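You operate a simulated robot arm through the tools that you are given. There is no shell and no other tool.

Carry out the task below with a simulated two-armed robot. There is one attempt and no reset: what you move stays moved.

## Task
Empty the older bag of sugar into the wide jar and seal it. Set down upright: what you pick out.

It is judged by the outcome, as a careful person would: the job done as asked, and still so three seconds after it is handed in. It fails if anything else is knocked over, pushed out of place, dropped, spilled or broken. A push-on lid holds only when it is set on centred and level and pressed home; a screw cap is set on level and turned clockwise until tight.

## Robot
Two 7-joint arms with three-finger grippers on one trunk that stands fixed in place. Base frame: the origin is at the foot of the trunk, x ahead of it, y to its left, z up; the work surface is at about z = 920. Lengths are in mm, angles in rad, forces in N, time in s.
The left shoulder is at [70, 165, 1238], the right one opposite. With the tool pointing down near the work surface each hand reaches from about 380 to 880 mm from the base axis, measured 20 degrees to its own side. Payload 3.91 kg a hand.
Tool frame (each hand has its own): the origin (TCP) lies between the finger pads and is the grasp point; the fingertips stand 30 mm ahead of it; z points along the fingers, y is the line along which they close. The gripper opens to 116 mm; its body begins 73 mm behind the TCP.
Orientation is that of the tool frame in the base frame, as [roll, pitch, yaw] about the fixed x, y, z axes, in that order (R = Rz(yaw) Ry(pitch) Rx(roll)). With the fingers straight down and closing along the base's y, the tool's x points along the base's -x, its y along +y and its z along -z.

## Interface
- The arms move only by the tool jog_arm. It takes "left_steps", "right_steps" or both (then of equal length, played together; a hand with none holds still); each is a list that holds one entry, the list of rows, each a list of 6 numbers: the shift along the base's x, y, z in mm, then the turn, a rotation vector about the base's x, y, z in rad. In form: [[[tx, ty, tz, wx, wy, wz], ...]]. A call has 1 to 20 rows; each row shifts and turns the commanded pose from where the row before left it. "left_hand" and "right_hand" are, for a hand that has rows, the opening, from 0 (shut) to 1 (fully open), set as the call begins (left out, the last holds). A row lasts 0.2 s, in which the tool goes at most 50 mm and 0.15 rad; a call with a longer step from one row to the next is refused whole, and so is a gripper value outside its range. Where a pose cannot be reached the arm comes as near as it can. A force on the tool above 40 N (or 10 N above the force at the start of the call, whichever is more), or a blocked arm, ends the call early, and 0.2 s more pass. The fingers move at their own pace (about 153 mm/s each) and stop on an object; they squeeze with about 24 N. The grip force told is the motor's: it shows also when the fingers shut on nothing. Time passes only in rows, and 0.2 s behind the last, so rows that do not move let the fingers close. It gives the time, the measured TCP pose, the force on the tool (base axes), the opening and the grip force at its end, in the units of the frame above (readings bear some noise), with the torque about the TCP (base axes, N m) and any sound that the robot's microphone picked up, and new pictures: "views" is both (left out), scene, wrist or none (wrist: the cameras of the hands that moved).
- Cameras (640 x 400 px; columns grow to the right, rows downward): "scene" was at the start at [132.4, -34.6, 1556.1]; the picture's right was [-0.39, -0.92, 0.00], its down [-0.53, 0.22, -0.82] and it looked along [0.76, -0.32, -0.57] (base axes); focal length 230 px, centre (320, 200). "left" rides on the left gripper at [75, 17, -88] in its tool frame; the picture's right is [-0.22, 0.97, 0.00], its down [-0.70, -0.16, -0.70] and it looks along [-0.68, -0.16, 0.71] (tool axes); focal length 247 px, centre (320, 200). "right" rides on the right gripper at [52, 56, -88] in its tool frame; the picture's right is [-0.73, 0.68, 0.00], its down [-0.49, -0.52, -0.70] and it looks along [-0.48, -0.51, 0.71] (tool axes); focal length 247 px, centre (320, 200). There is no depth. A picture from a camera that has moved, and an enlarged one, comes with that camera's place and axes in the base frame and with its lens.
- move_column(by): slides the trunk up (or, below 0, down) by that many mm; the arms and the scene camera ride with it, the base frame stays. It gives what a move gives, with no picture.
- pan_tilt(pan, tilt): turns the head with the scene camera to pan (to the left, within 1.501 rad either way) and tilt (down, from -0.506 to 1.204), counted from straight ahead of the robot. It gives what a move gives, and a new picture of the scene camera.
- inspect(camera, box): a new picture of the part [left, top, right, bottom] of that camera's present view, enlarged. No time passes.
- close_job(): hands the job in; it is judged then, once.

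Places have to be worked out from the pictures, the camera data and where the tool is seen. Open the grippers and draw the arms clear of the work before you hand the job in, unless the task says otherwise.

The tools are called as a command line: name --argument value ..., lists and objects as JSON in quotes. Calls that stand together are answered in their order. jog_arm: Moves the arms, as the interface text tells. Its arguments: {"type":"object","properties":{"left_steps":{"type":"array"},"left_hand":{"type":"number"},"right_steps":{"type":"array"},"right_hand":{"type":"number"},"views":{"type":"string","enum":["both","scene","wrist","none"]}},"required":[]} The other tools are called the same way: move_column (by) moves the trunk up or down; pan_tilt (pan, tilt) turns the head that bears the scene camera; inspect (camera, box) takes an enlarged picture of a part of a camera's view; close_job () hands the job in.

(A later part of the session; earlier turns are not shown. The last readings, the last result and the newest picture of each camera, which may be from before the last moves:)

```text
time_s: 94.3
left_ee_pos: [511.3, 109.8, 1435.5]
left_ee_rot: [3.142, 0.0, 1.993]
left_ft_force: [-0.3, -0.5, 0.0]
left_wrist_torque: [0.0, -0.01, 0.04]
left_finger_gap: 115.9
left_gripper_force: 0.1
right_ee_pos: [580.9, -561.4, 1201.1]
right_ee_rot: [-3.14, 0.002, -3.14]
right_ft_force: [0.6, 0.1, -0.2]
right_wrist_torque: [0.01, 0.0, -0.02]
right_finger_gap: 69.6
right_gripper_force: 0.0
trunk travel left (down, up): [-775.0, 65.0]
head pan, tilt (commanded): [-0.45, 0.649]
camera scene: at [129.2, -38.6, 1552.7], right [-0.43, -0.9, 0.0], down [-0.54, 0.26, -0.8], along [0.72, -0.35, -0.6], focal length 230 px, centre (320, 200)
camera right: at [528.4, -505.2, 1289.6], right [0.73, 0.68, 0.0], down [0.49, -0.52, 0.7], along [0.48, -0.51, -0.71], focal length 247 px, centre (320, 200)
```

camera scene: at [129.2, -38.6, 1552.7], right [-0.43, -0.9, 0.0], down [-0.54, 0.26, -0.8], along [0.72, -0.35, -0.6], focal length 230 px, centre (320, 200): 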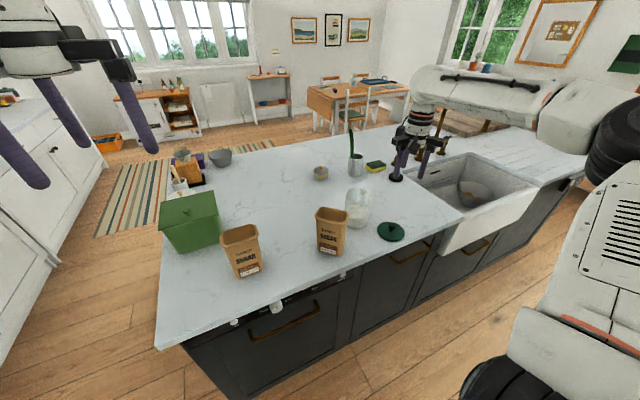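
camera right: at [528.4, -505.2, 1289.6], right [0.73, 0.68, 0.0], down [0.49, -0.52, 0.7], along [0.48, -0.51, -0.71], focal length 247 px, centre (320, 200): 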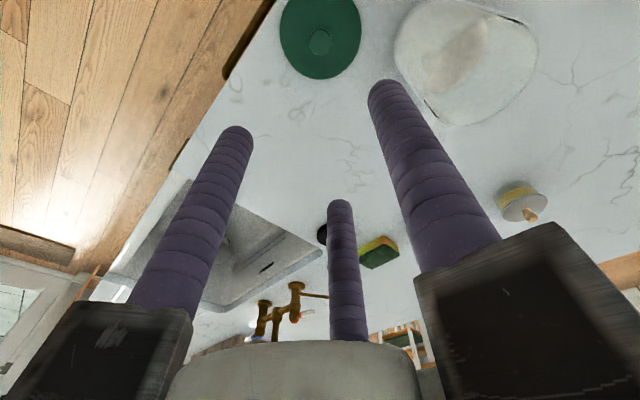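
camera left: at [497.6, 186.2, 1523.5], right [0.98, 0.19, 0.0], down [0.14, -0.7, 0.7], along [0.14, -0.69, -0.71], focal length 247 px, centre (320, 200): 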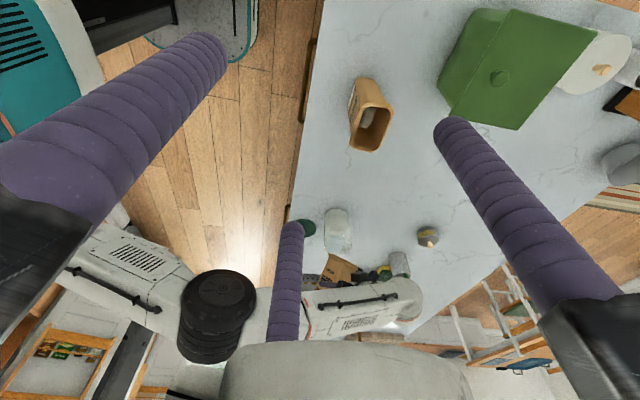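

I'm above the lid. I'll also zoom to see the jar's rim from here, then descend onto the knob.

inspect --camera "right" --box '[380, 0, 560, 140]'

jog_arm --right_steps '[[[-0.3, 1.5, -35, 0, 0, 0], [0, 0, -40, 0, 0, 0], [0, 0, -40, 0, 0, 0], [0, 0, -40, 0, 0, 0], [0, 0, -35, 0, 0, 0], [0, 0, 0, 0, 0, 0]]]' --right_hand 0.6

```text
2.86 times, centred on (470, 70) of right
camera zoom: at [528.4, -505.2, 1289.6], right [0.73, 0.68, 0.0], down [0.49, -0.52, 0.7], along [0.48, -0.51, -0.71], focal length 706 px, centre (-109, 571)
```

zoom: 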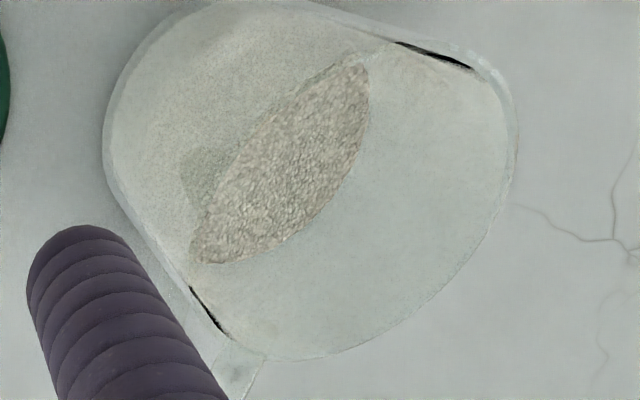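

```text
time_s: 95.7
left_ee_pos: [510.1, 110.2, 1435.6]
left_ee_rot: [3.141, 0.002, 1.993]
left_ft_force: [0.0, 0.0, -0.3]
left_wrist_torque: [0.01, 0.02, -0.02]
left_finger_gap: 115.7
left_gripper_force: 0.0
right_ee_pos: [579.9, -558.1, 1010.7]
right_ee_rot: [-3.139, 0.001, -3.141]
right_ft_force: [-0.3, -0.3, 1.0]
right_wrist_torque: [0.04, 0.01, 0.0]
right_finger_gap: 69.5
right_gripper_force: 0.1
trunk travel left (down, up): [-775.0, 65.0]
head pan, tilt (commanded): [-0.45, 0.649]
camera scene: at [128.6, -38.3, 1552.8], right [-0.43, -0.9, 0.0], down [-0.54, 0.26, -0.8], along [0.72, -0.35, -0.6], focal length 230 px, centre (320, 200)
camera right: at [527.5, -503.0, 1100.0], right [0.73, 0.68, 0.0], down [0.49, -0.52, 0.7], along [0.48, -0.51, -0.71], focal length 247 px, centre (320, 200)
```

scene: 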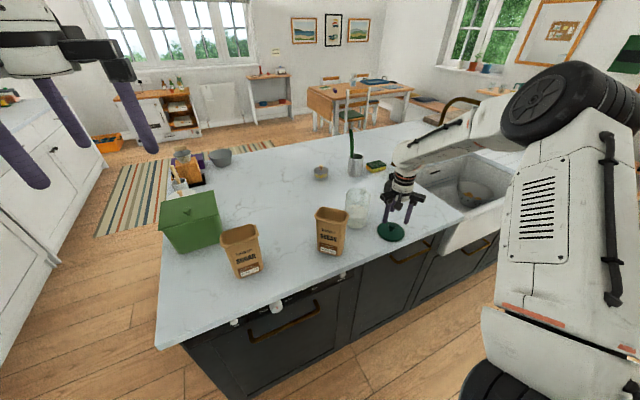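
right: 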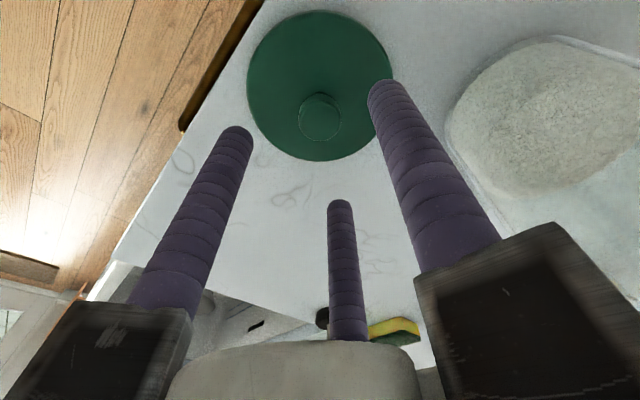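

Nearly there; I'll zoom on the knob to check centring before the final descent.

inspect --camera "right" --box '[240, 0, 400, 170]'

```text
2.35 times, centred on (320, 85) of right
camera zoom: at [527.5, -503.0, 1100.0], right [0.73, 0.68, 0.0], down [0.49, -0.52, 0.7], along [0.48, -0.51, -0.71], focal length 581 px, centre (320, 471)
```

zoom: 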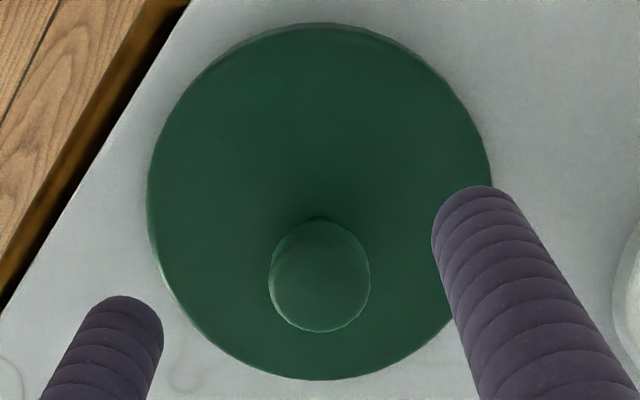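

The knob is centred within 1 mm. Descend to TCP z≈961 and grip it.

jog_arm --right_steps '[[[-0.5, 0.2, -15, 0, 0, 0], [0, 0, -15, 0, 0, 0], [0, 0, -10, 0, 0, 0], [0, 0, -6, 0, 0, 0], [0, 0, -3.2, 0, 0, 0], [0, 0, 0, 0, 0, 0]]]' --right_hand 0.6 --views "none"

jog_arm --right_steps '[[[0, 0, 0, 0, 0, 0], [0, 0, 0, 0, 0, 0], [0, 0, 0, 0, 0, 0], [0, 0, 0, 0, 0, 0]]]' --right_hand 0.0

inspect --camera "scene" --box '[365, 180, 430, 240]'

```text
time_s: 97.1
left_ee_pos: [511.7, 108.9, 1435.2]
left_ee_rot: [-3.141, 0.003, 1.994]
left_ft_force: [0.6, -0.3, -0.6]
left_wrist_torque: [0.01, 0.01, 0.0]
left_finger_gap: 116.0
left_gripper_force: 0.0
right_ee_pos: [578.8, -557.4, 962.5]
right_ee_rot: [3.141, 0.001, 3.141]
right_ft_force: [0.2, -0.1, -0.2]
right_wrist_torque: [0.03, -0.01, -0.01]
right_finger_gap: 69.8
right_gripper_force: 0.0
trunk travel left (down, up): [-775.0, 65.0]
head pan, tilt (commanded): [-0.45, 0.649]
```

```text
time_s: 98.1
left_ee_pos: [511.0, 110.6, 1436.0]
left_ee_rot: [3.14, 0.001, 1.994]
left_ft_force: [-0.9, -0.4, -0.4]
left_wrist_torque: [-0.03, 0.0, -0.01]
left_finger_gap: 116.3
left_gripper_force: 0.0
right_ee_pos: [579.6, -558.9, 962.3]
right_ee_rot: [-3.14, 0.003, -3.138]
right_ft_force: [-1.1, 0.5, 0.0]
right_wrist_torque: [-0.01, -0.03, 0.01]
right_finger_gap: 27.1
right_gripper_force: 24.0
trunk travel left (down, up): [-775.0, 65.0]
head pan, tilt (commanded): [-0.45, 0.649]
camera scene: at [129.2, -38.3, 1552.7], right [-0.43, -0.9, 0.0], down [-0.54, 0.26, -0.8], along [0.72, -0.35, -0.6], focal length 230 px, centre (320, 200)
camera right: at [527.4, -503.0, 1050.9], right [0.73, 0.68, 0.0], down [0.49, -0.52, 0.7], along [0.48, -0.51, -0.71], focal length 247 px, centre (320, 200)
```

scene: 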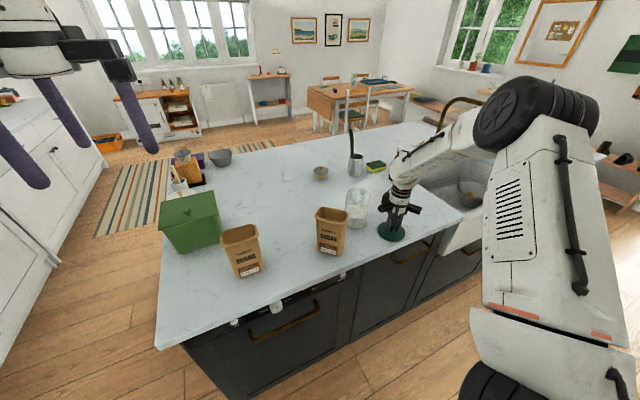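
right: 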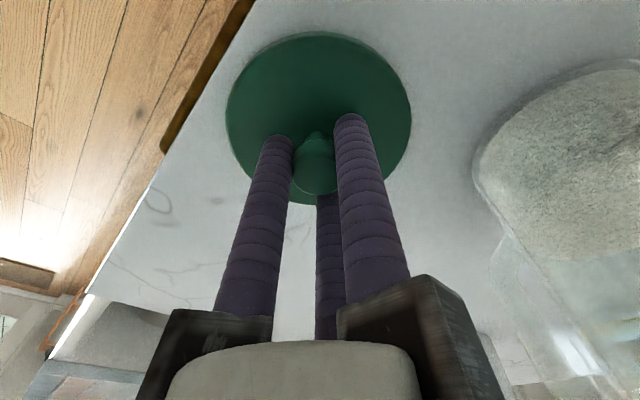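

```text
6.67 times, centred on (398, 210) of scene
camera zoom: at [129.2, -38.3, 1552.7], right [-0.43, -0.9, 0.0], down [-0.54, 0.26, -0.8], along [0.72, -0.35, -0.6], focal length 1534 px, centre (-197, 133)
```

zoom: 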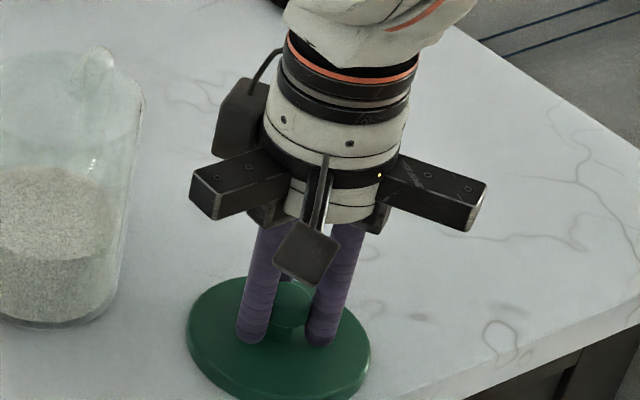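

Lid gripped (27.1 mm). I'll lift it, carry it over the jar and stop about 35 mm above the rim to check centring.

jog_arm --right_steps '[[[0, 0, 10, 0, 0, 0], [0, 0, 30, 0, 0, 0], [0, 0, 40, 0, 0, 0], [0, 0, 40, 0, 0, 0], [0, 0, 40, 0, 0, 0], [0, 0, 40, 0, 0, 0], [0, 0, 38, 0, 0, 0], [21.6, 18.2, 0, 0, 0, 0], [21.6, 18.2, 0, 0, 0, 0], [21.6, 18.2, 0, 0, 0, 0], [21.6, 18.2, 0, 0, 0, 0], [21.6, 18.2, 0, 0, 0, 0], [0, 0, -25, 0, 0, 0], [0, 0, -25, 0, 0, 0], [0, 0, -20, 0, 0, 0], [0, 0, 0, 0, 0, 0]]]' --right_hand 0.0

inspect --camera "scene" --box '[330, 160, 395, 235]'

inspect --camera "left" --box '[300, 190, 380, 280]'

```text
time_s: 101.5
left_ee_pos: [512.0, 110.8, 1434.8]
left_ee_rot: [3.141, 0.002, 1.994]
left_ft_force: [-1.0, 0.3, -0.3]
left_wrist_torque: [0.01, 0.0, 0.0]
left_finger_gap: 115.8
left_gripper_force: 0.1
right_ee_pos: [687.4, -466.6, 1131.0]
right_ee_rot: [-3.14, 0.002, 3.141]
right_ft_force: [0.2, 0.1, -0.8]
right_wrist_torque: [-0.02, -0.06, 0.02]
right_finger_gap: 25.8
right_gripper_force: 23.8
trunk travel left (down, up): [-775.0, 65.0]
head pan, tilt (commanded): [-0.45, 0.649]
camera scene: at [128.8, -38.5, 1552.8], right [-0.43, -0.9, 0.0], down [-0.54, 0.26, -0.8], along [0.72, -0.35, -0.6], focal length 230 px, centre (320, 200)
camera right: at [635.2, -412.1, 1219.0], right [0.73, 0.68, 0.0], down [0.49, -0.52, 0.7], along [0.48, -0.51, -0.71], focal length 247 px, centre (320, 200)
```

scene: 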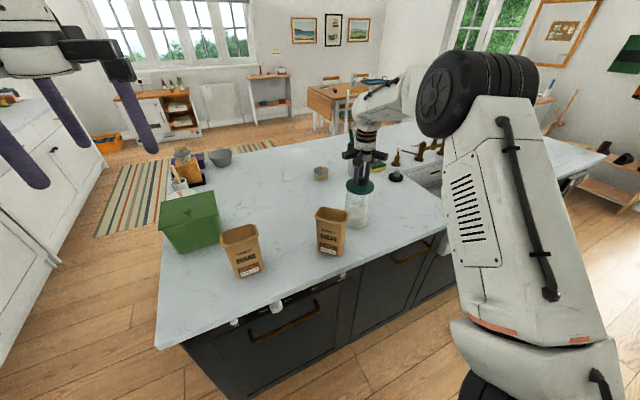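
right: 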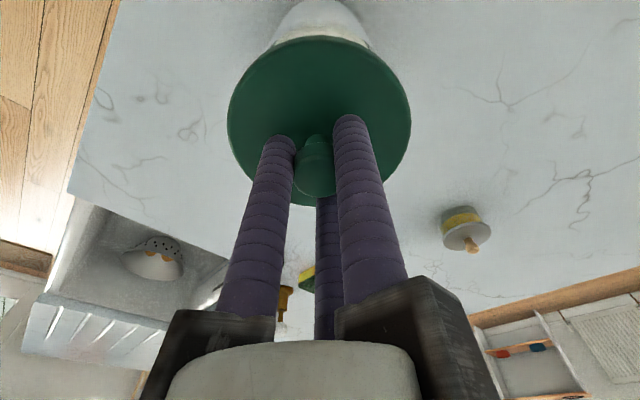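

```text
5.33 times, centred on (362, 198) of scene
camera zoom: at [128.8, -38.5, 1552.8], right [-0.43, -0.9, 0.0], down [-0.54, 0.26, -0.8], along [0.72, -0.35, -0.6], focal length 1228 px, centre (93, 213)
```

zoom: 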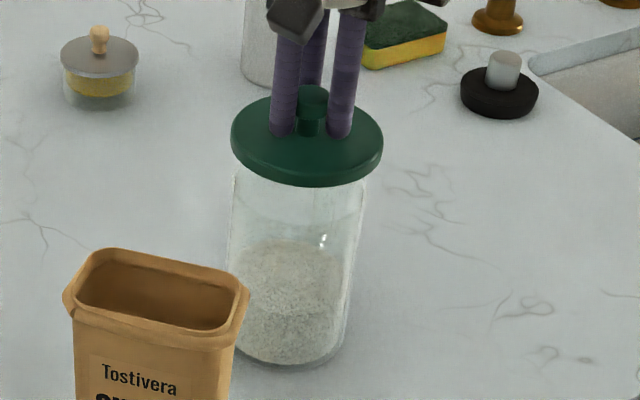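

```text
4.44 times, centred on (340, 235) of left
camera zoom: at [496.9, 186.1, 1523.7], right [0.98, 0.19, 0.0], down [0.14, -0.7, 0.7], along [0.14, -0.69, -0.71], focal length 1098 px, centre (231, 44)
```

zoom: 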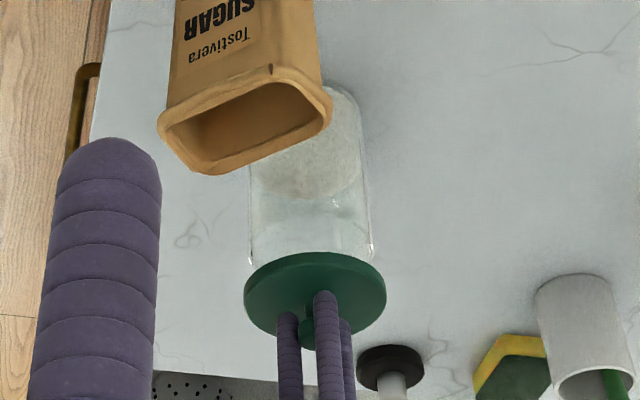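

Lid is over the jar. I'll zoom in both views to compare lid edges with the jar walls.

inspect --camera "scene" --box '[340, 175, 385, 205]'

inspect --camera "scene" --box '[340, 200, 385, 230]'

inspect --camera "left" --box '[315, 225, 375, 265]'

```text
13.33 times, centred on (362, 190) of scene
camera zoom: at [128.8, -38.5, 1552.8], right [-0.43, -0.9, 0.0], down [-0.54, 0.26, -0.8], along [0.72, -0.35, -0.6], focal length 3069 px, centre (-247, 333)
```

zoom: 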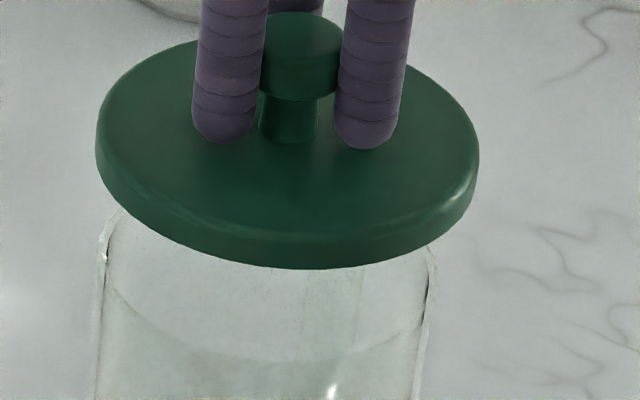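

```text
13.33 times, centred on (362, 215) of scene
camera zoom: at [128.8, -38.5, 1552.8], right [-0.43, -0.9, 0.0], down [-0.54, 0.26, -0.8], along [0.72, -0.35, -0.6], focal length 3069 px, centre (-247, 0)
```

zoom: 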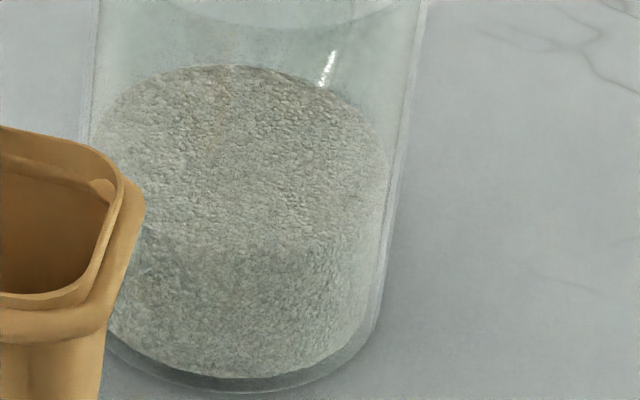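

```text
10.00 times, centred on (345, 245) of left
camera zoom: at [496.9, 186.1, 1523.7], right [0.98, 0.19, 0.0], down [0.14, -0.7, 0.7], along [0.14, -0.69, -0.71], focal length 2470 px, centre (70, -250)
```

zoom: 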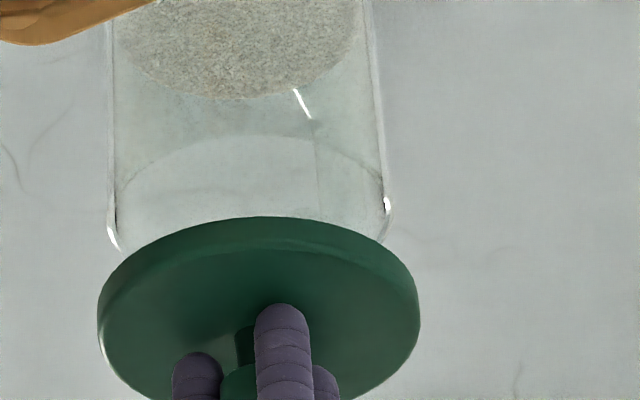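

Comparing lid and jar edges in both views, the lid sits about 1.4 mm too far in +x and 2 mm too far in -y. I'll correct that and lower to about 8-10 mm above the rim.

jog_arm --right_steps '[[[-1.4, 2.0, -6, 0, 0, 0], [0, 0, -6, 0, 0, 0], [0, 0, -6, 0, 0, 0], [0, 0, -4, 0, 0, 0], [0, 0, 0, 0, 0, 0]]]' --right_hand 0.0 --views "none"

inspect --camera "scene" --box '[340, 180, 385, 210]'

inspect --camera "left" --box '[315, 220, 375, 260]'

```text
time_s: 102.7
left_ee_pos: [512.1, 109.7, 1435.5]
left_ee_rot: [-3.141, 0.0, 1.994]
left_ft_force: [0.4, 0.1, 0.0]
left_wrist_torque: [0.02, -0.02, -0.01]
left_finger_gap: 116.2
left_gripper_force: 0.0
right_ee_pos: [686.1, -464.2, 1107.0]
right_ee_rot: [-3.14, 0.001, -3.141]
right_ft_force: [-0.1, 0.0, -0.6]
right_wrist_torque: [0.01, 0.02, 0.01]
right_finger_gap: 25.3
right_gripper_force: 24.7
trunk travel left (down, up): [-775.0, 65.0]
head pan, tilt (commanded): [-0.45, 0.649]
```

```text
13.33 times, centred on (362, 195) of scene
camera zoom: at [129.2, -38.3, 1552.8], right [-0.43, -0.9, 0.0], down [-0.54, 0.26, -0.8], along [0.72, -0.35, -0.6], focal length 3069 px, centre (-247, 267)
```

zoom: 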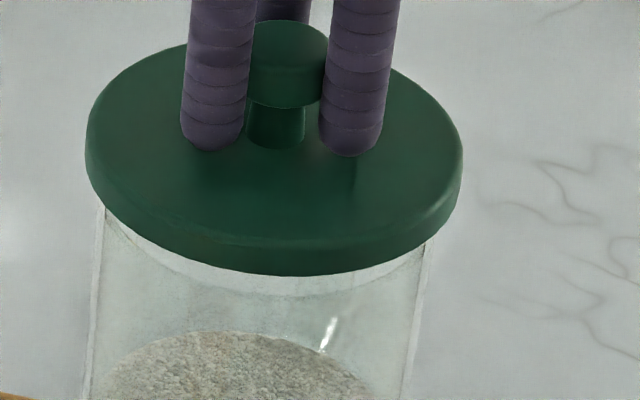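

```text
10.00 times, centred on (345, 240) of left
camera zoom: at [497.4, 186.2, 1523.5], right [0.98, 0.19, 0.0], down [0.14, -0.7, 0.7], along [0.14, -0.69, -0.71], focal length 2470 px, centre (70, -200)
```

zoom: 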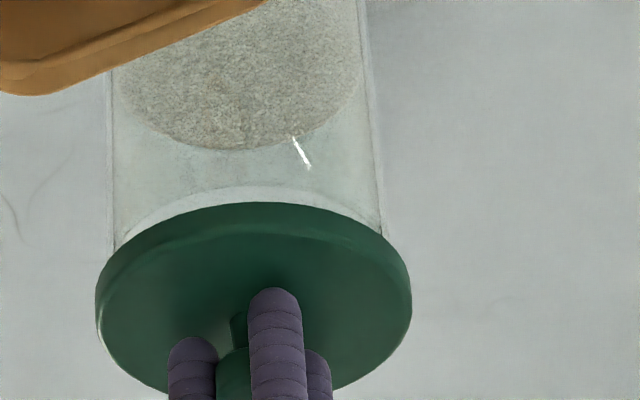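

The lid is now centred to within about half a millimetre in both views and level. I'll lower it slowly onto the rim, watching the force.

jog_arm --right_steps '[[[0, 0, -2, 0, 0, 0], [0, 0, -1.5, 0, 0, 0], [0, 0, -1, 0, 0, 0], [0, 0, -1, 0, 0, 0], [0, 0, 0, 0, 0, 0]]]' --right_hand 0.0 --views "none"

inspect --camera "scene" --box '[340, 180, 385, 210]'

```text
time_s: 103.9
left_ee_pos: [511.1, 110.6, 1434.0]
left_ee_rot: [-3.141, 0.002, 1.992]
left_ft_force: [0.1, -0.5, 0.2]
left_wrist_torque: [-0.03, -0.01, 0.0]
left_finger_gap: 116.2
left_gripper_force: 0.0
right_ee_pos: [686.7, -464.4, 1101.5]
right_ee_rot: [-3.141, 0.001, -3.14]
right_ft_force: [-0.2, 0.7, -1.2]
right_wrist_torque: [-0.01, 0.03, 0.05]
right_finger_gap: 25.2
right_gripper_force: 23.7
trunk travel left (down, up): [-775.0, 65.0]
head pan, tilt (commanded): [-0.45, 0.649]
```

```text
13.33 times, centred on (362, 195) of scene
camera zoom: at [129.4, -38.3, 1552.7], right [-0.43, -0.9, 0.0], down [-0.54, 0.26, -0.8], along [0.72, -0.35, -0.6], focal length 3069 px, centre (-247, 267)
```

zoom: 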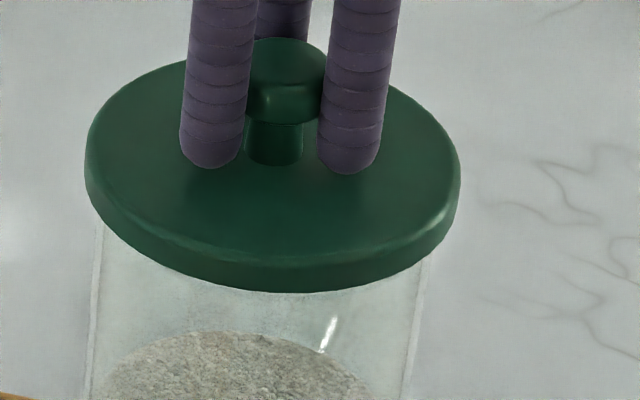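

Still no contact at TCP z 1101.5. Continue down 1 mm at a time.

jog_arm --right_steps '[[[0, 0, -1, 0, 0, 0], [0, 0, -1, 0, 0, 0], [0, 0, 0, 0, 0, 0]]]' --right_hand 0.0 --views "none"

```text
time_s: 104.7
left_ee_pos: [510.9, 110.2, 1435.3]
left_ee_rot: [-3.14, 0.002, 1.992]
left_ft_force: [-0.2, -0.1, -0.6]
left_wrist_torque: [0.03, 0.01, -0.01]
left_finger_gap: 116.0
left_gripper_force: 0.1
right_ee_pos: [687.3, -464.6, 1101.2]
right_ee_rot: [3.141, 0.002, -3.14]
right_ft_force: [0.7, -0.4, -0.5]
right_wrist_torque: [0.01, -0.01, 0.0]
right_finger_gap: 25.0
right_gripper_force: 24.5
trunk travel left (down, up): [-775.0, 65.0]
head pan, tilt (commanded): [-0.45, 0.649]
```

No contact yet; a couple more millimetres.

jog_arm --right_steps '[[[0, 0, -1, 0, 0, 0], [0, 0, -1, 0, 0, 0], [0, 0, 0, 0, 0, 0]]]' --right_hand 0.0 --views "none"

inspect --camera "scene" --box '[340, 180, 385, 210]'

```text
time_s: 105.5
left_ee_pos: [512.5, 110.7, 1435.2]
left_ee_rot: [-3.14, 0.002, 1.994]
left_ft_force: [-0.1, -0.6, -0.5]
left_wrist_torque: [-0.02, -0.01, 0.0]
left_finger_gap: 116.1
left_gripper_force: 0.1
right_ee_pos: [687.1, -466.1, 1098.7]
right_ee_rot: [-3.141, 0.001, -3.14]
right_ft_force: [0.2, -0.1, 0.2]
right_wrist_torque: [0.0, 0.02, 0.03]
right_finger_gap: 25.3
right_gripper_force: 23.9
trunk travel left (down, up): [-775.0, 65.0]
head pan, tilt (commanded): [-0.45, 0.649]
```

```text
13.33 times, centred on (362, 195) of scene
camera zoom: at [129.4, -38.3, 1552.7], right [-0.43, -0.9, 0.0], down [-0.54, 0.26, -0.8], along [0.72, -0.35, -0.6], focal length 3069 px, centre (-247, 267)
```

zoom: 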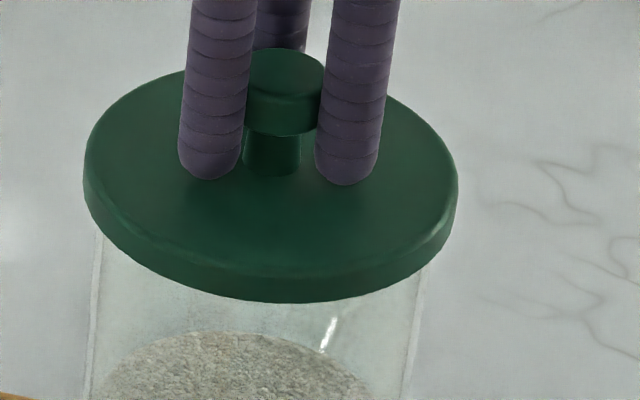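

Continue lowering.

jog_arm --right_steps '[[[0, 0, -1, 0, 0, 0], [0, 0, -1, 0, 0, 0], [0, 0, 0, 0, 0, 0]]]' --right_hand 0.0 --views "none"

```text
time_s: 106.3
left_ee_pos: [511.5, 111.0, 1435.3]
left_ee_rot: [-3.141, 0.001, 1.995]
left_ft_force: [0.3, 0.3, 0.9]
left_wrist_torque: [0.0, 0.02, 0.04]
left_finger_gap: 116.2
left_gripper_force: 0.0
right_ee_pos: [686.9, -464.3, 1098.1]
right_ee_rot: [-3.139, 0.001, -3.139]
right_ft_force: [1.0, -0.4, 3.6]
right_wrist_torque: [-0.04, -0.11, 0.0]
right_finger_gap: 25.3
right_gripper_force: 24.0
trunk travel left (down, up): [-775.0, 65.0]
head pan, tilt (commanded): [-0.45, 0.649]
```

Contact with the rim (+3.6 N). Check the seating in both views before pressing.

inspect --camera "scene" --box '[340, 180, 385, 210]'

inspect --camera "left" --box '[315, 220, 375, 260]'

```text
13.33 times, centred on (362, 195) of scene
camera zoom: at [128.9, -38.0, 1552.8], right [-0.43, -0.9, 0.0], down [-0.54, 0.26, -0.8], along [0.72, -0.35, -0.6], focal length 3069 px, centre (-247, 267)
```

zoom: 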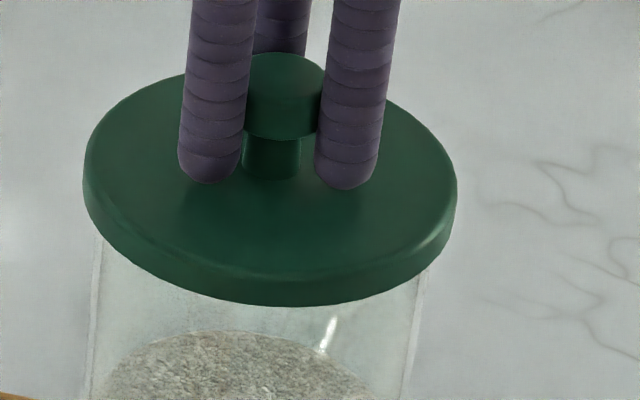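

```text
10.00 times, centred on (345, 240) of left
camera zoom: at [497.0, 186.5, 1523.6], right [0.98, 0.19, 0.0], down [0.14, -0.7, 0.7], along [0.14, -0.69, -0.71], focal length 2470 px, centre (70, -200)
```

zoom: 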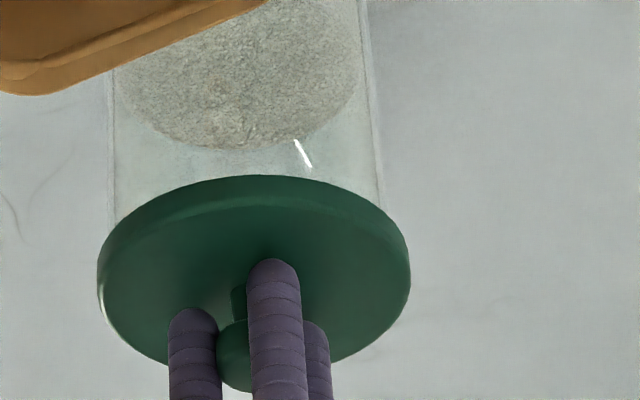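

Centred and level in both views. Now I press down gradually, watching the force and listening for the snap.

jog_arm --right_steps '[[[0, 0, -1, 0, 0, 0], [0, 0, -1, 0, 0, 0], [0, 0, -1, 0, 0, 0], [0, 0, 0, 0, 0, 0]]]' --right_hand 0.0 --views "none"

```text
time_s: 107.3
left_ee_pos: [510.1, 112.3, 1436.0]
left_ee_rot: [3.141, 0.002, 1.995]
left_ft_force: [0.0, -0.8, 0.1]
left_wrist_torque: [-0.06, 0.03, -0.03]
left_finger_gap: 116.1
left_gripper_force: 0.0
right_ee_pos: [686.3, -464.6, 1097.5]
right_ee_rot: [-3.138, 0.008, -3.141]
right_ft_force: [5.2, -5.8, 21.8]
right_wrist_torque: [-0.16, -0.15, 0.0]
right_finger_gap: 25.3
right_gripper_force: 24.4
trunk travel left (down, up): [-775.0, 65.0]
head pan, tilt (commanded): [-0.45, 0.649]
```

22 N down with a sideways reaction of about 8 N (arm compliance, as with the earlier set-downs). I'll relax the sideways load with a small lateral shift before pressing harder.

jog_arm --right_steps '[[[0.8, -0.9, 0, 0, 0, 0], [0, 0, 0, 0, 0, 0]]]' --right_hand 0.0 --views "none"

inspect --camera "scene" --box '[340, 180, 385, 210]'

inspect --camera "left" --box '[315, 220, 375, 260]'

```text
time_s: 107.9
left_ee_pos: [509.4, 111.6, 1435.8]
left_ee_rot: [-3.14, 0.004, 1.992]
left_ft_force: [-0.6, -0.4, 0.0]
left_wrist_torque: [0.02, -0.01, 0.02]
left_finger_gap: 115.9
left_gripper_force: 0.0
right_ee_pos: [685.9, -464.7, 1096.6]
right_ee_rot: [-3.139, 0.006, -3.141]
right_ft_force: [4.5, -3.9, 27.9]
right_wrist_torque: [-0.06, -0.07, 0.0]
right_finger_gap: 25.2
right_gripper_force: 24.1
trunk travel left (down, up): [-775.0, 65.0]
head pan, tilt (commanded): [-0.45, 0.649]
```

```text
13.33 times, centred on (362, 195) of scene
camera zoom: at [126.5, -36.5, 1553.2], right [-0.43, -0.9, 0.0], down [-0.54, 0.26, -0.8], along [0.72, -0.35, -0.6], focal length 3069 px, centre (-247, 267)
```

zoom: 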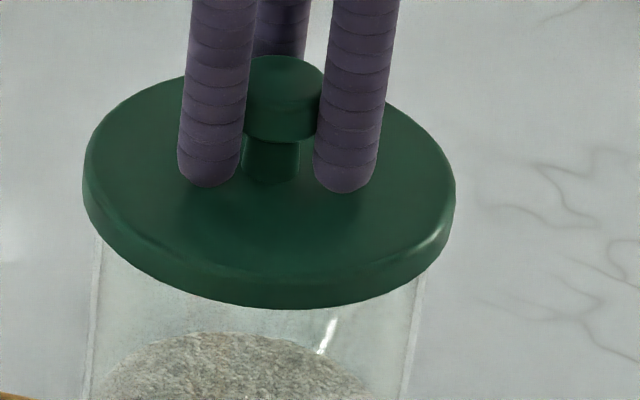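

```text
10.00 times, centred on (345, 240) of left
camera zoom: at [494.7, 188.0, 1524.3], right [0.98, 0.19, 0.0], down [0.14, -0.7, 0.7], along [0.14, -0.69, -0.71], focal length 2470 px, centre (70, -200)
```

zoom: 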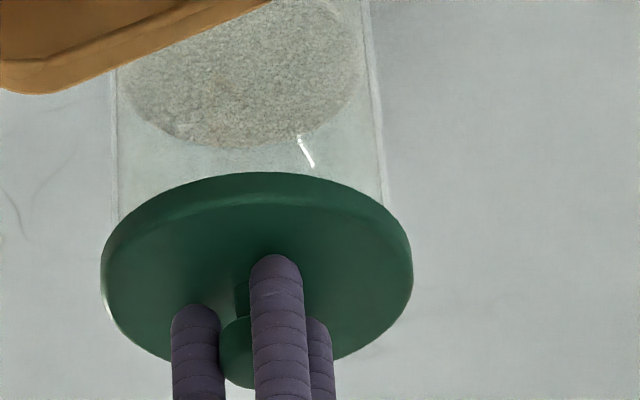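

Still level and centred, 28 N. Press on in small steps.

jog_arm --right_steps '[[[0.3, -0.3, -1, 0, 0, 0], [0.3, -0.3, -1, 0, 0, 0], [0, 0, 0, 0, 0, 0]]]' --right_hand 0.0 --views "none"

```text
time_s: 108.7
left_ee_pos: [507.5, 111.8, 1437.3]
left_ee_rot: [3.141, 0.003, 1.994]
left_ft_force: [0.3, 0.1, 0.3]
left_wrist_torque: [0.01, -0.02, -0.02]
left_finger_gap: 116.0
left_gripper_force: 0.0
right_ee_pos: [685.4, -465.3, 1097.4]
right_ee_rot: [-3.139, 0.006, -3.14]
right_ft_force: [4.0, -2.9, 33.0]
right_wrist_torque: [-0.08, -0.05, 0.02]
right_finger_gap: 25.5
right_gripper_force: 24.0
trunk travel left (down, up): [-775.0, 65.0]
head pan, tilt (commanded): [-0.45, 0.649]
```

33 N and no snap yet; continue pressing a bit more.

jog_arm --right_steps '[[[0.3, -0.2, -1, 0, 0, 0], [0, 0, -0.7, 0, 0, 0], [0, 0, 0, 0, 0, 0]]]' --right_hand 0.0 --views "none"

```text
time_s: 109.5
left_ee_pos: [508.2, 113.0, 1435.9]
left_ee_rot: [3.14, 0.002, 1.993]
left_ft_force: [0.8, -0.3, -0.3]
left_wrist_torque: [0.01, 0.0, 0.0]
left_finger_gap: 115.9
left_gripper_force: 0.0
right_ee_pos: [685.6, -465.0, 1094.1]
right_ee_rot: [-3.138, 0.008, -3.14]
right_ft_force: [2.3, -2.6, 34.9]
right_wrist_torque: [-0.02, 0.0, 0.03]
right_finger_gap: 25.1
right_gripper_force: 24.1
trunk travel left (down, up): [-775.0, 65.0]
head pan, tilt (commanded): [-0.45, 0.649]
```

The TCP moved down about 3 mm at nearly the same force: either the lid went home or the fingers slid on the knob. Let me look.

inspect --camera "scene" --box '[340, 180, 385, 210]'

inspect --camera "left" --box '[315, 220, 375, 260]'

inspect --camera "right" --box '[200, 0, 440, 220]'

```text
13.33 times, centred on (362, 195) of scene
camera zoom: at [124.8, -35.3, 1553.3], right [-0.43, -0.9, 0.0], down [-0.54, 0.26, -0.8], along [0.72, -0.35, -0.6], focal length 3069 px, centre (-247, 267)
```

zoom: 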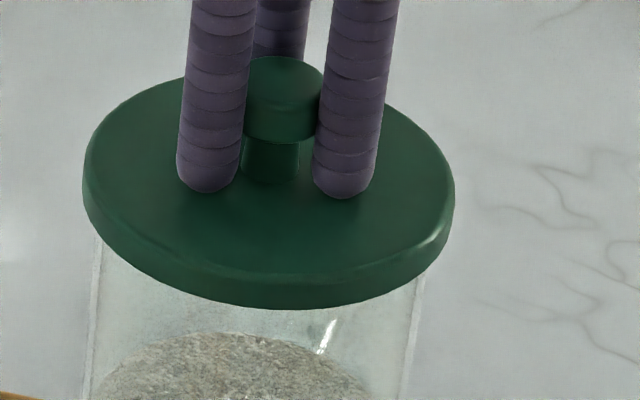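

```text
10.00 times, centred on (345, 240) of left
camera zoom: at [493.0, 189.2, 1524.7], right [0.98, 0.19, 0.0], down [0.14, -0.7, 0.7], along [0.14, -0.69, -0.71], focal length 2470 px, centre (70, -200)
```

zoom: 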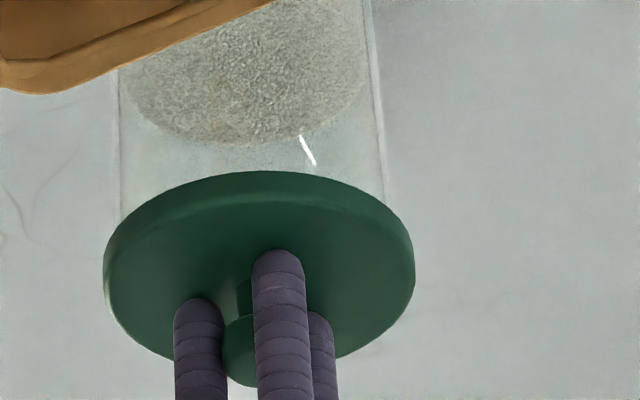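

```text
1.82 times, centred on (320, 110) of right
camera zoom: at [633.1, -409.2, 1183.0], right [0.73, 0.68, 0.0], down [0.48, -0.52, 0.71], along [0.48, -0.51, -0.71], focal length 449 px, centre (320, 364)
```

zoom: 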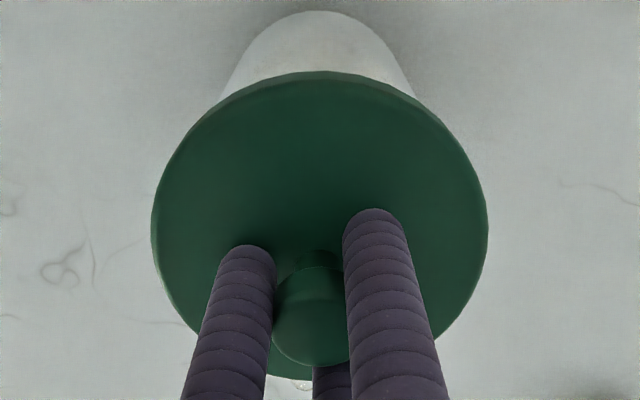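

The fingers slid down the knob at ~35 N, so friction limits that push. I'll unload, open the fingers to a ring around the knob, and then press with the three fingertips directly on the lid plate.

jog_arm --right_steps '[[[0, 0, 2, 0, 0, 0], [0, 0, 2, 0, 0, 0], [0, 0, 2, 0, 0, 0], [0, 0, 0, 0, 0, 0]]]' --right_hand 0.0 --views "none"

```text
time_s: 110.5
left_ee_pos: [509.5, 111.4, 1435.4]
left_ee_rot: [3.141, 0.003, 1.993]
left_ft_force: [0.7, -0.2, 0.2]
left_wrist_torque: [0.04, 0.01, 0.02]
left_finger_gap: 116.2
left_gripper_force: 0.0
right_ee_pos: [685.7, -466.3, 1095.0]
right_ee_rot: [-3.141, -0.001, -3.14]
right_ft_force: [-2.3, 3.2, 8.3]
right_wrist_torque: [0.29, 0.1, 0.0]
right_finger_gap: 25.1
right_gripper_force: 24.0
trunk travel left (down, up): [-775.0, 65.0]
head pan, tilt (commanded): [-0.45, 0.649]
```

Unloaded to 8 N. I'll undo the small sideways shift, rise 1.5 mm, and open the fingers to about 48 mm.

jog_arm --right_steps '[[[-0.8, 0.9, 1, 0, 0, 0], [0, 0, 0, 0, 0, 0]]]' --right_hand 0.0 --views "none"

jog_arm --right_steps '[[[0, 0, 0, 0, 0, 0], [0, 0, 0, 0, 0, 0], [0, 0, 0, 0, 0, 0]]]' --right_hand 0.41

inspect --camera "scene" --box '[340, 180, 385, 210]'

inspect --camera "left" --box '[315, 220, 375, 260]'

```text
time_s: 111.1
left_ee_pos: [511.4, 110.1, 1435.2]
left_ee_rot: [-3.141, 0.002, 1.992]
left_ft_force: [-0.8, -0.7, 0.0]
left_wrist_torque: [0.0, 0.01, 0.0]
left_finger_gap: 116.1
left_gripper_force: 0.1
right_ee_pos: [686.9, -465.8, 1095.8]
right_ee_rot: [3.141, -0.001, -3.139]
right_ft_force: [0.5, 0.1, -0.5]
right_wrist_torque: [-0.05, 0.0, 0.0]
right_finger_gap: 25.2
right_gripper_force: 23.7
trunk travel left (down, up): [-775.0, 65.0]
head pan, tilt (commanded): [-0.45, 0.649]
```

```text
time_s: 111.9
left_ee_pos: [512.2, 110.6, 1434.1]
left_ee_rot: [-3.141, 0.003, 1.993]
left_ft_force: [0.6, 0.4, 1.0]
left_wrist_torque: [0.02, 0.0, 0.02]
left_finger_gap: 116.0
left_gripper_force: 0.1
right_ee_pos: [688.2, -465.2, 1096.4]
right_ee_rot: [3.14, 0.003, -3.139]
right_ft_force: [-0.8, -0.7, 0.0]
right_wrist_torque: [0.0, -0.03, 0.01]
right_finger_gap: 47.6
right_gripper_force: 0.1
trunk travel left (down, up): [-775.0, 65.0]
head pan, tilt (commanded): [-0.45, 0.649]
heard: snap
camera scene: at [129.4, -38.3, 1552.7], right [-0.43, -0.9, 0.0], down [-0.54, 0.26, -0.8], along [0.72, -0.35, -0.6], focal length 230 px, centre (320, 200)
camera right: at [635.2, -410.5, 1185.5], right [0.73, 0.68, 0.0], down [0.49, -0.52, 0.7], along [0.48, -0.51, -0.71], focal length 247 px, centre (320, 200)
```

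scene: 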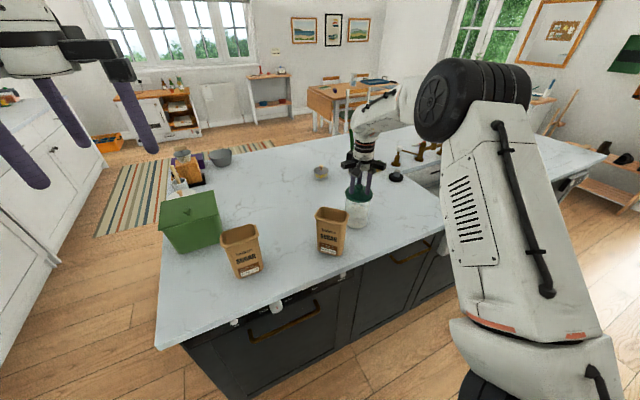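
right: 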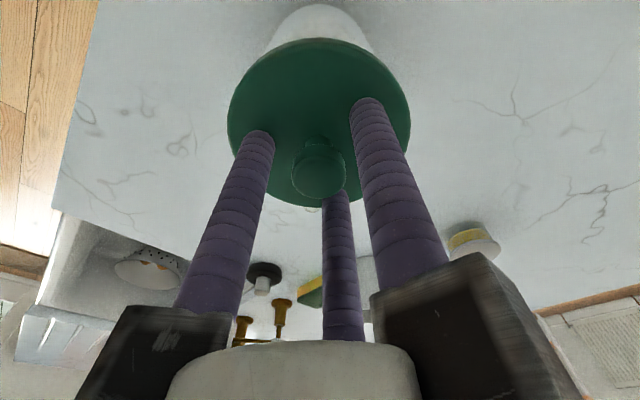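

```text
13.33 times, centred on (362, 195) of scene
camera zoom: at [129.4, -38.3, 1552.7], right [-0.43, -0.9, 0.0], down [-0.54, 0.26, -0.8], along [0.72, -0.35, -0.6], focal length 3069 px, centre (-247, 267)
```

zoom: 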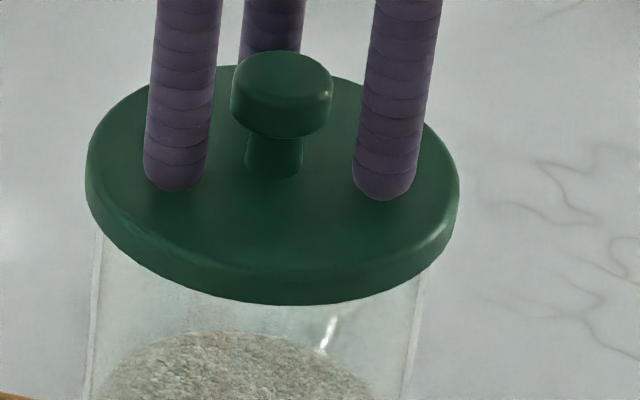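

```text
10.00 times, centred on (345, 240) of left
camera zoom: at [497.5, 186.2, 1523.4], right [0.98, 0.19, 0.0], down [0.14, -0.7, 0.7], along [0.14, -0.69, -0.71], focal length 2470 px, centre (70, -200)
```

zoom: 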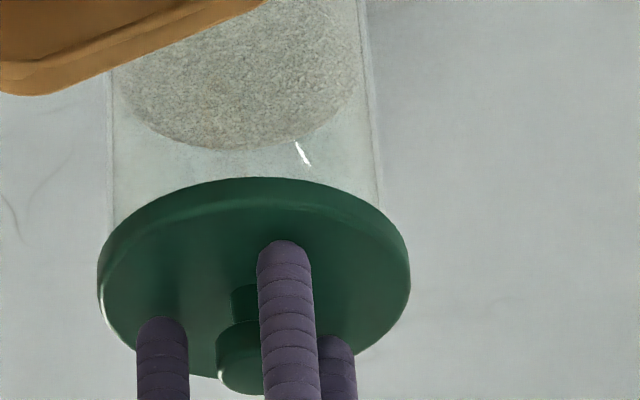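

A snap was heard just as I let go of the knob. The lid looks level and centred. To be sure it's home, I'll press the plate evenly with the three fingertips.

jog_arm --right_steps '[[[0, 0, -1, 0, 0, 0], [0, 0, -1, 0, 0, 0], [0, 0, -1, 0, 0, 0], [0, 0, 0, 0, 0, 0]]]' --right_hand 0.41 --views "none"

```text
time_s: 112.9
left_ee_pos: [510.7, 109.9, 1435.2]
left_ee_rot: [3.141, 0.002, 1.994]
left_ft_force: [0.0, -0.9, 0.3]
left_wrist_torque: [-0.01, -0.02, -0.01]
left_finger_gap: 116.0
left_gripper_force: 0.1
right_ee_pos: [687.3, -466.4, 1094.2]
right_ee_rot: [-3.141, 0.004, -3.141]
right_ft_force: [0.6, -1.2, 7.6]
right_wrist_torque: [-0.04, 0.04, 0.01]
right_finger_gap: 47.8
right_gripper_force: 0.0
trunk travel left (down, up): [-775.0, 65.0]
head pan, tilt (commanded): [-0.45, 0.649]
```

Fingertips touch the plate (7.6 N, torque nearly balanced). Press on with a small lateral compensation.

jog_arm --right_steps '[[[0.3, -0.3, -1, 0, 0, 0], [0.3, -0.3, -1, 0, 0, 0], [0.3, -0.3, -1, 0, 0, 0], [0, 0, 0, 0, 0, 0]]]' --right_hand 0.41 --views "none"

```text
time_s: 113.9
left_ee_pos: [509.1, 111.2, 1435.8]
left_ee_rot: [3.14, 0.003, 1.993]
left_ft_force: [0.5, 0.6, 0.8]
left_wrist_torque: [0.01, 0.01, 0.0]
left_finger_gap: 115.9
left_gripper_force: 0.0
right_ee_pos: [687.2, -466.6, 1094.3]
right_ee_rot: [-3.138, 0.006, -3.14]
right_ft_force: [4.3, -2.3, 26.0]
right_wrist_torque: [-0.02, 0.17, 0.07]
right_finger_gap: 47.5
right_gripper_force: 0.0
trunk travel left (down, up): [-775.0, 65.0]
head pan, tilt (commanded): [-0.45, 0.649]
```

26 N, solid, no movement. Press up to about 40 N.

jog_arm --right_steps '[[[0.4, -0.3, -1, 0, 0, 0], [0.4, -0.3, -1, 0, 0, 0], [0, 0, 0, 0, 0, 0]]]' --right_hand 0.41 --views "none"

inspect --camera "scene" --box '[340, 180, 385, 210]'

inspect --camera "left" --box '[315, 220, 375, 260]'

```text
time_s: 114.7
left_ee_pos: [506.8, 112.5, 1437.0]
left_ee_rot: [3.139, 0.006, 1.993]
left_ft_force: [0.3, -0.2, -1.0]
left_wrist_torque: [0.01, -0.01, -0.05]
left_finger_gap: 115.9
left_gripper_force: 0.0
right_ee_pos: [687.2, -464.5, 1093.7]
right_ee_rot: [-3.138, 0.01, -3.141]
right_ft_force: [2.3, -3.0, 37.3]
right_wrist_torque: [0.1, 0.37, 0.05]
right_finger_gap: 47.3
right_gripper_force: 0.1
trunk travel left (down, up): [-775.0, 65.0]
head pan, tilt (commanded): [-0.45, 0.649]
```

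```text
13.33 times, centred on (362, 195) of scene
camera zoom: at [124.6, -35.2, 1553.4], right [-0.43, -0.9, 0.0], down [-0.54, 0.26, -0.8], along [0.72, -0.35, -0.6], focal length 3069 px, centre (-247, 267)
```

zoom: 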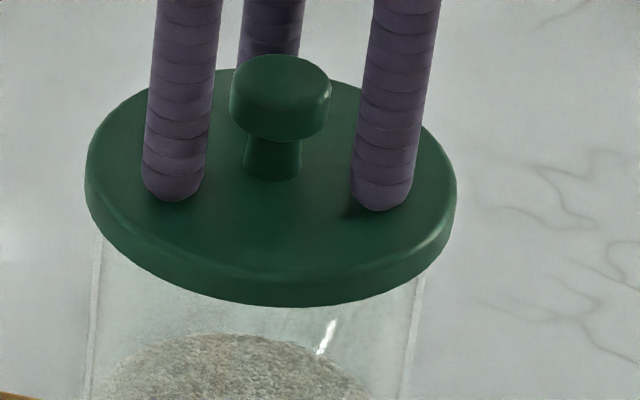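

```text
10.00 times, centred on (345, 240) of left
camera zoom: at [492.8, 189.3, 1524.8], right [0.98, 0.19, 0.0], down [0.14, -0.7, 0.7], along [0.14, -0.69, -0.71], focal length 2470 px, centre (70, -200)
```

zoom: 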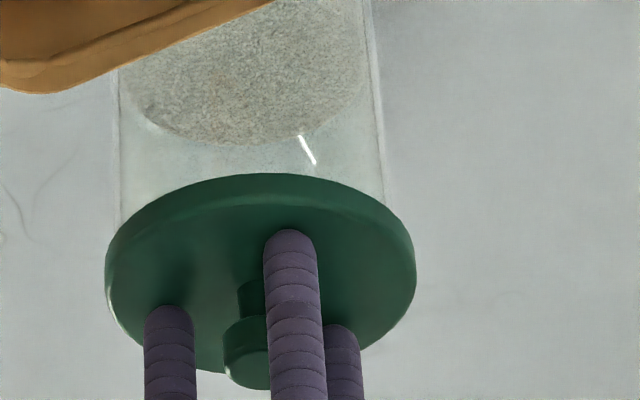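

No movement at 37 N and no further sound: the lid sits firm. I'll unload gently and raise the hand clear.

jog_arm --right_steps '[[[-0.6, 0.5, 2, 0, 0, 0], [-0.6, 0.5, 2, 0, 0, 0], [-0.5, 0.5, 2, 0, 0, 0], [0, 0, 2, 0, 0, 0], [0, 0, 4, 0, 0, 0], [0, 0, 10, 0, 0, 0], [0, 0, 25, 0, 0, 0], [0, 0, 40, 0, 0, 0], [0, 0, 45, 0, 0, 0], [0, 0, 0, 0, 0, 0]]]' --right_hand 0.41

inspect --camera "scene" --box '[340, 180, 385, 210]'

```text
time_s: 116.9
left_ee_pos: [511.4, 110.5, 1435.0]
left_ee_rot: [-3.14, 0.0, 1.992]
left_ft_force: [0.4, 0.6, -0.2]
left_wrist_torque: [0.04, -0.02, 0.0]
left_finger_gap: 116.0
left_gripper_force: 0.0
right_ee_pos: [687.0, -464.9, 1221.8]
right_ee_rot: [-3.141, 0.0, -3.141]
right_ft_force: [-0.5, 0.1, -0.2]
right_wrist_torque: [0.02, 0.01, -0.03]
right_finger_gap: 47.5
right_gripper_force: 0.0
trunk travel left (down, up): [-775.0, 65.0]
head pan, tilt (commanded): [-0.45, 0.649]
camera scene: at [130.0, -38.6, 1552.6], right [-0.43, -0.9, 0.0], down [-0.55, 0.26, -0.8], along [0.72, -0.35, -0.61], focal length 230 px, centre (320, 200)
camera right: at [634.8, -410.4, 1310.3], right [0.73, 0.68, 0.0], down [0.49, -0.52, 0.7], along [0.48, -0.51, -0.71], focal length 247 px, centre (320, 200)
```

scene: 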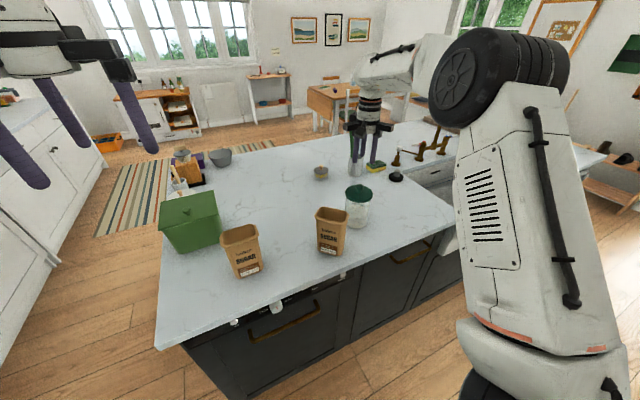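
right: 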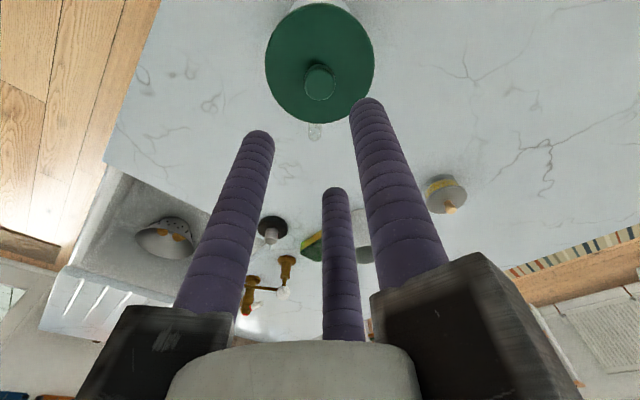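

```text
13.33 times, centred on (362, 195) of scene
camera zoom: at [130.0, -38.6, 1552.6], right [-0.43, -0.9, 0.0], down [-0.55, 0.26, -0.8], along [0.72, -0.35, -0.61], focal length 3069 px, centre (-247, 267)
```

zoom: 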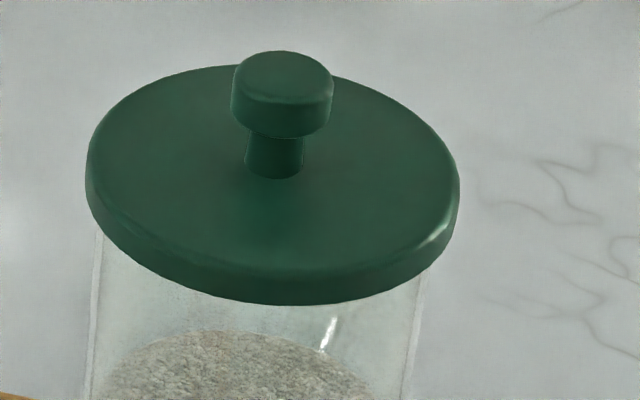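

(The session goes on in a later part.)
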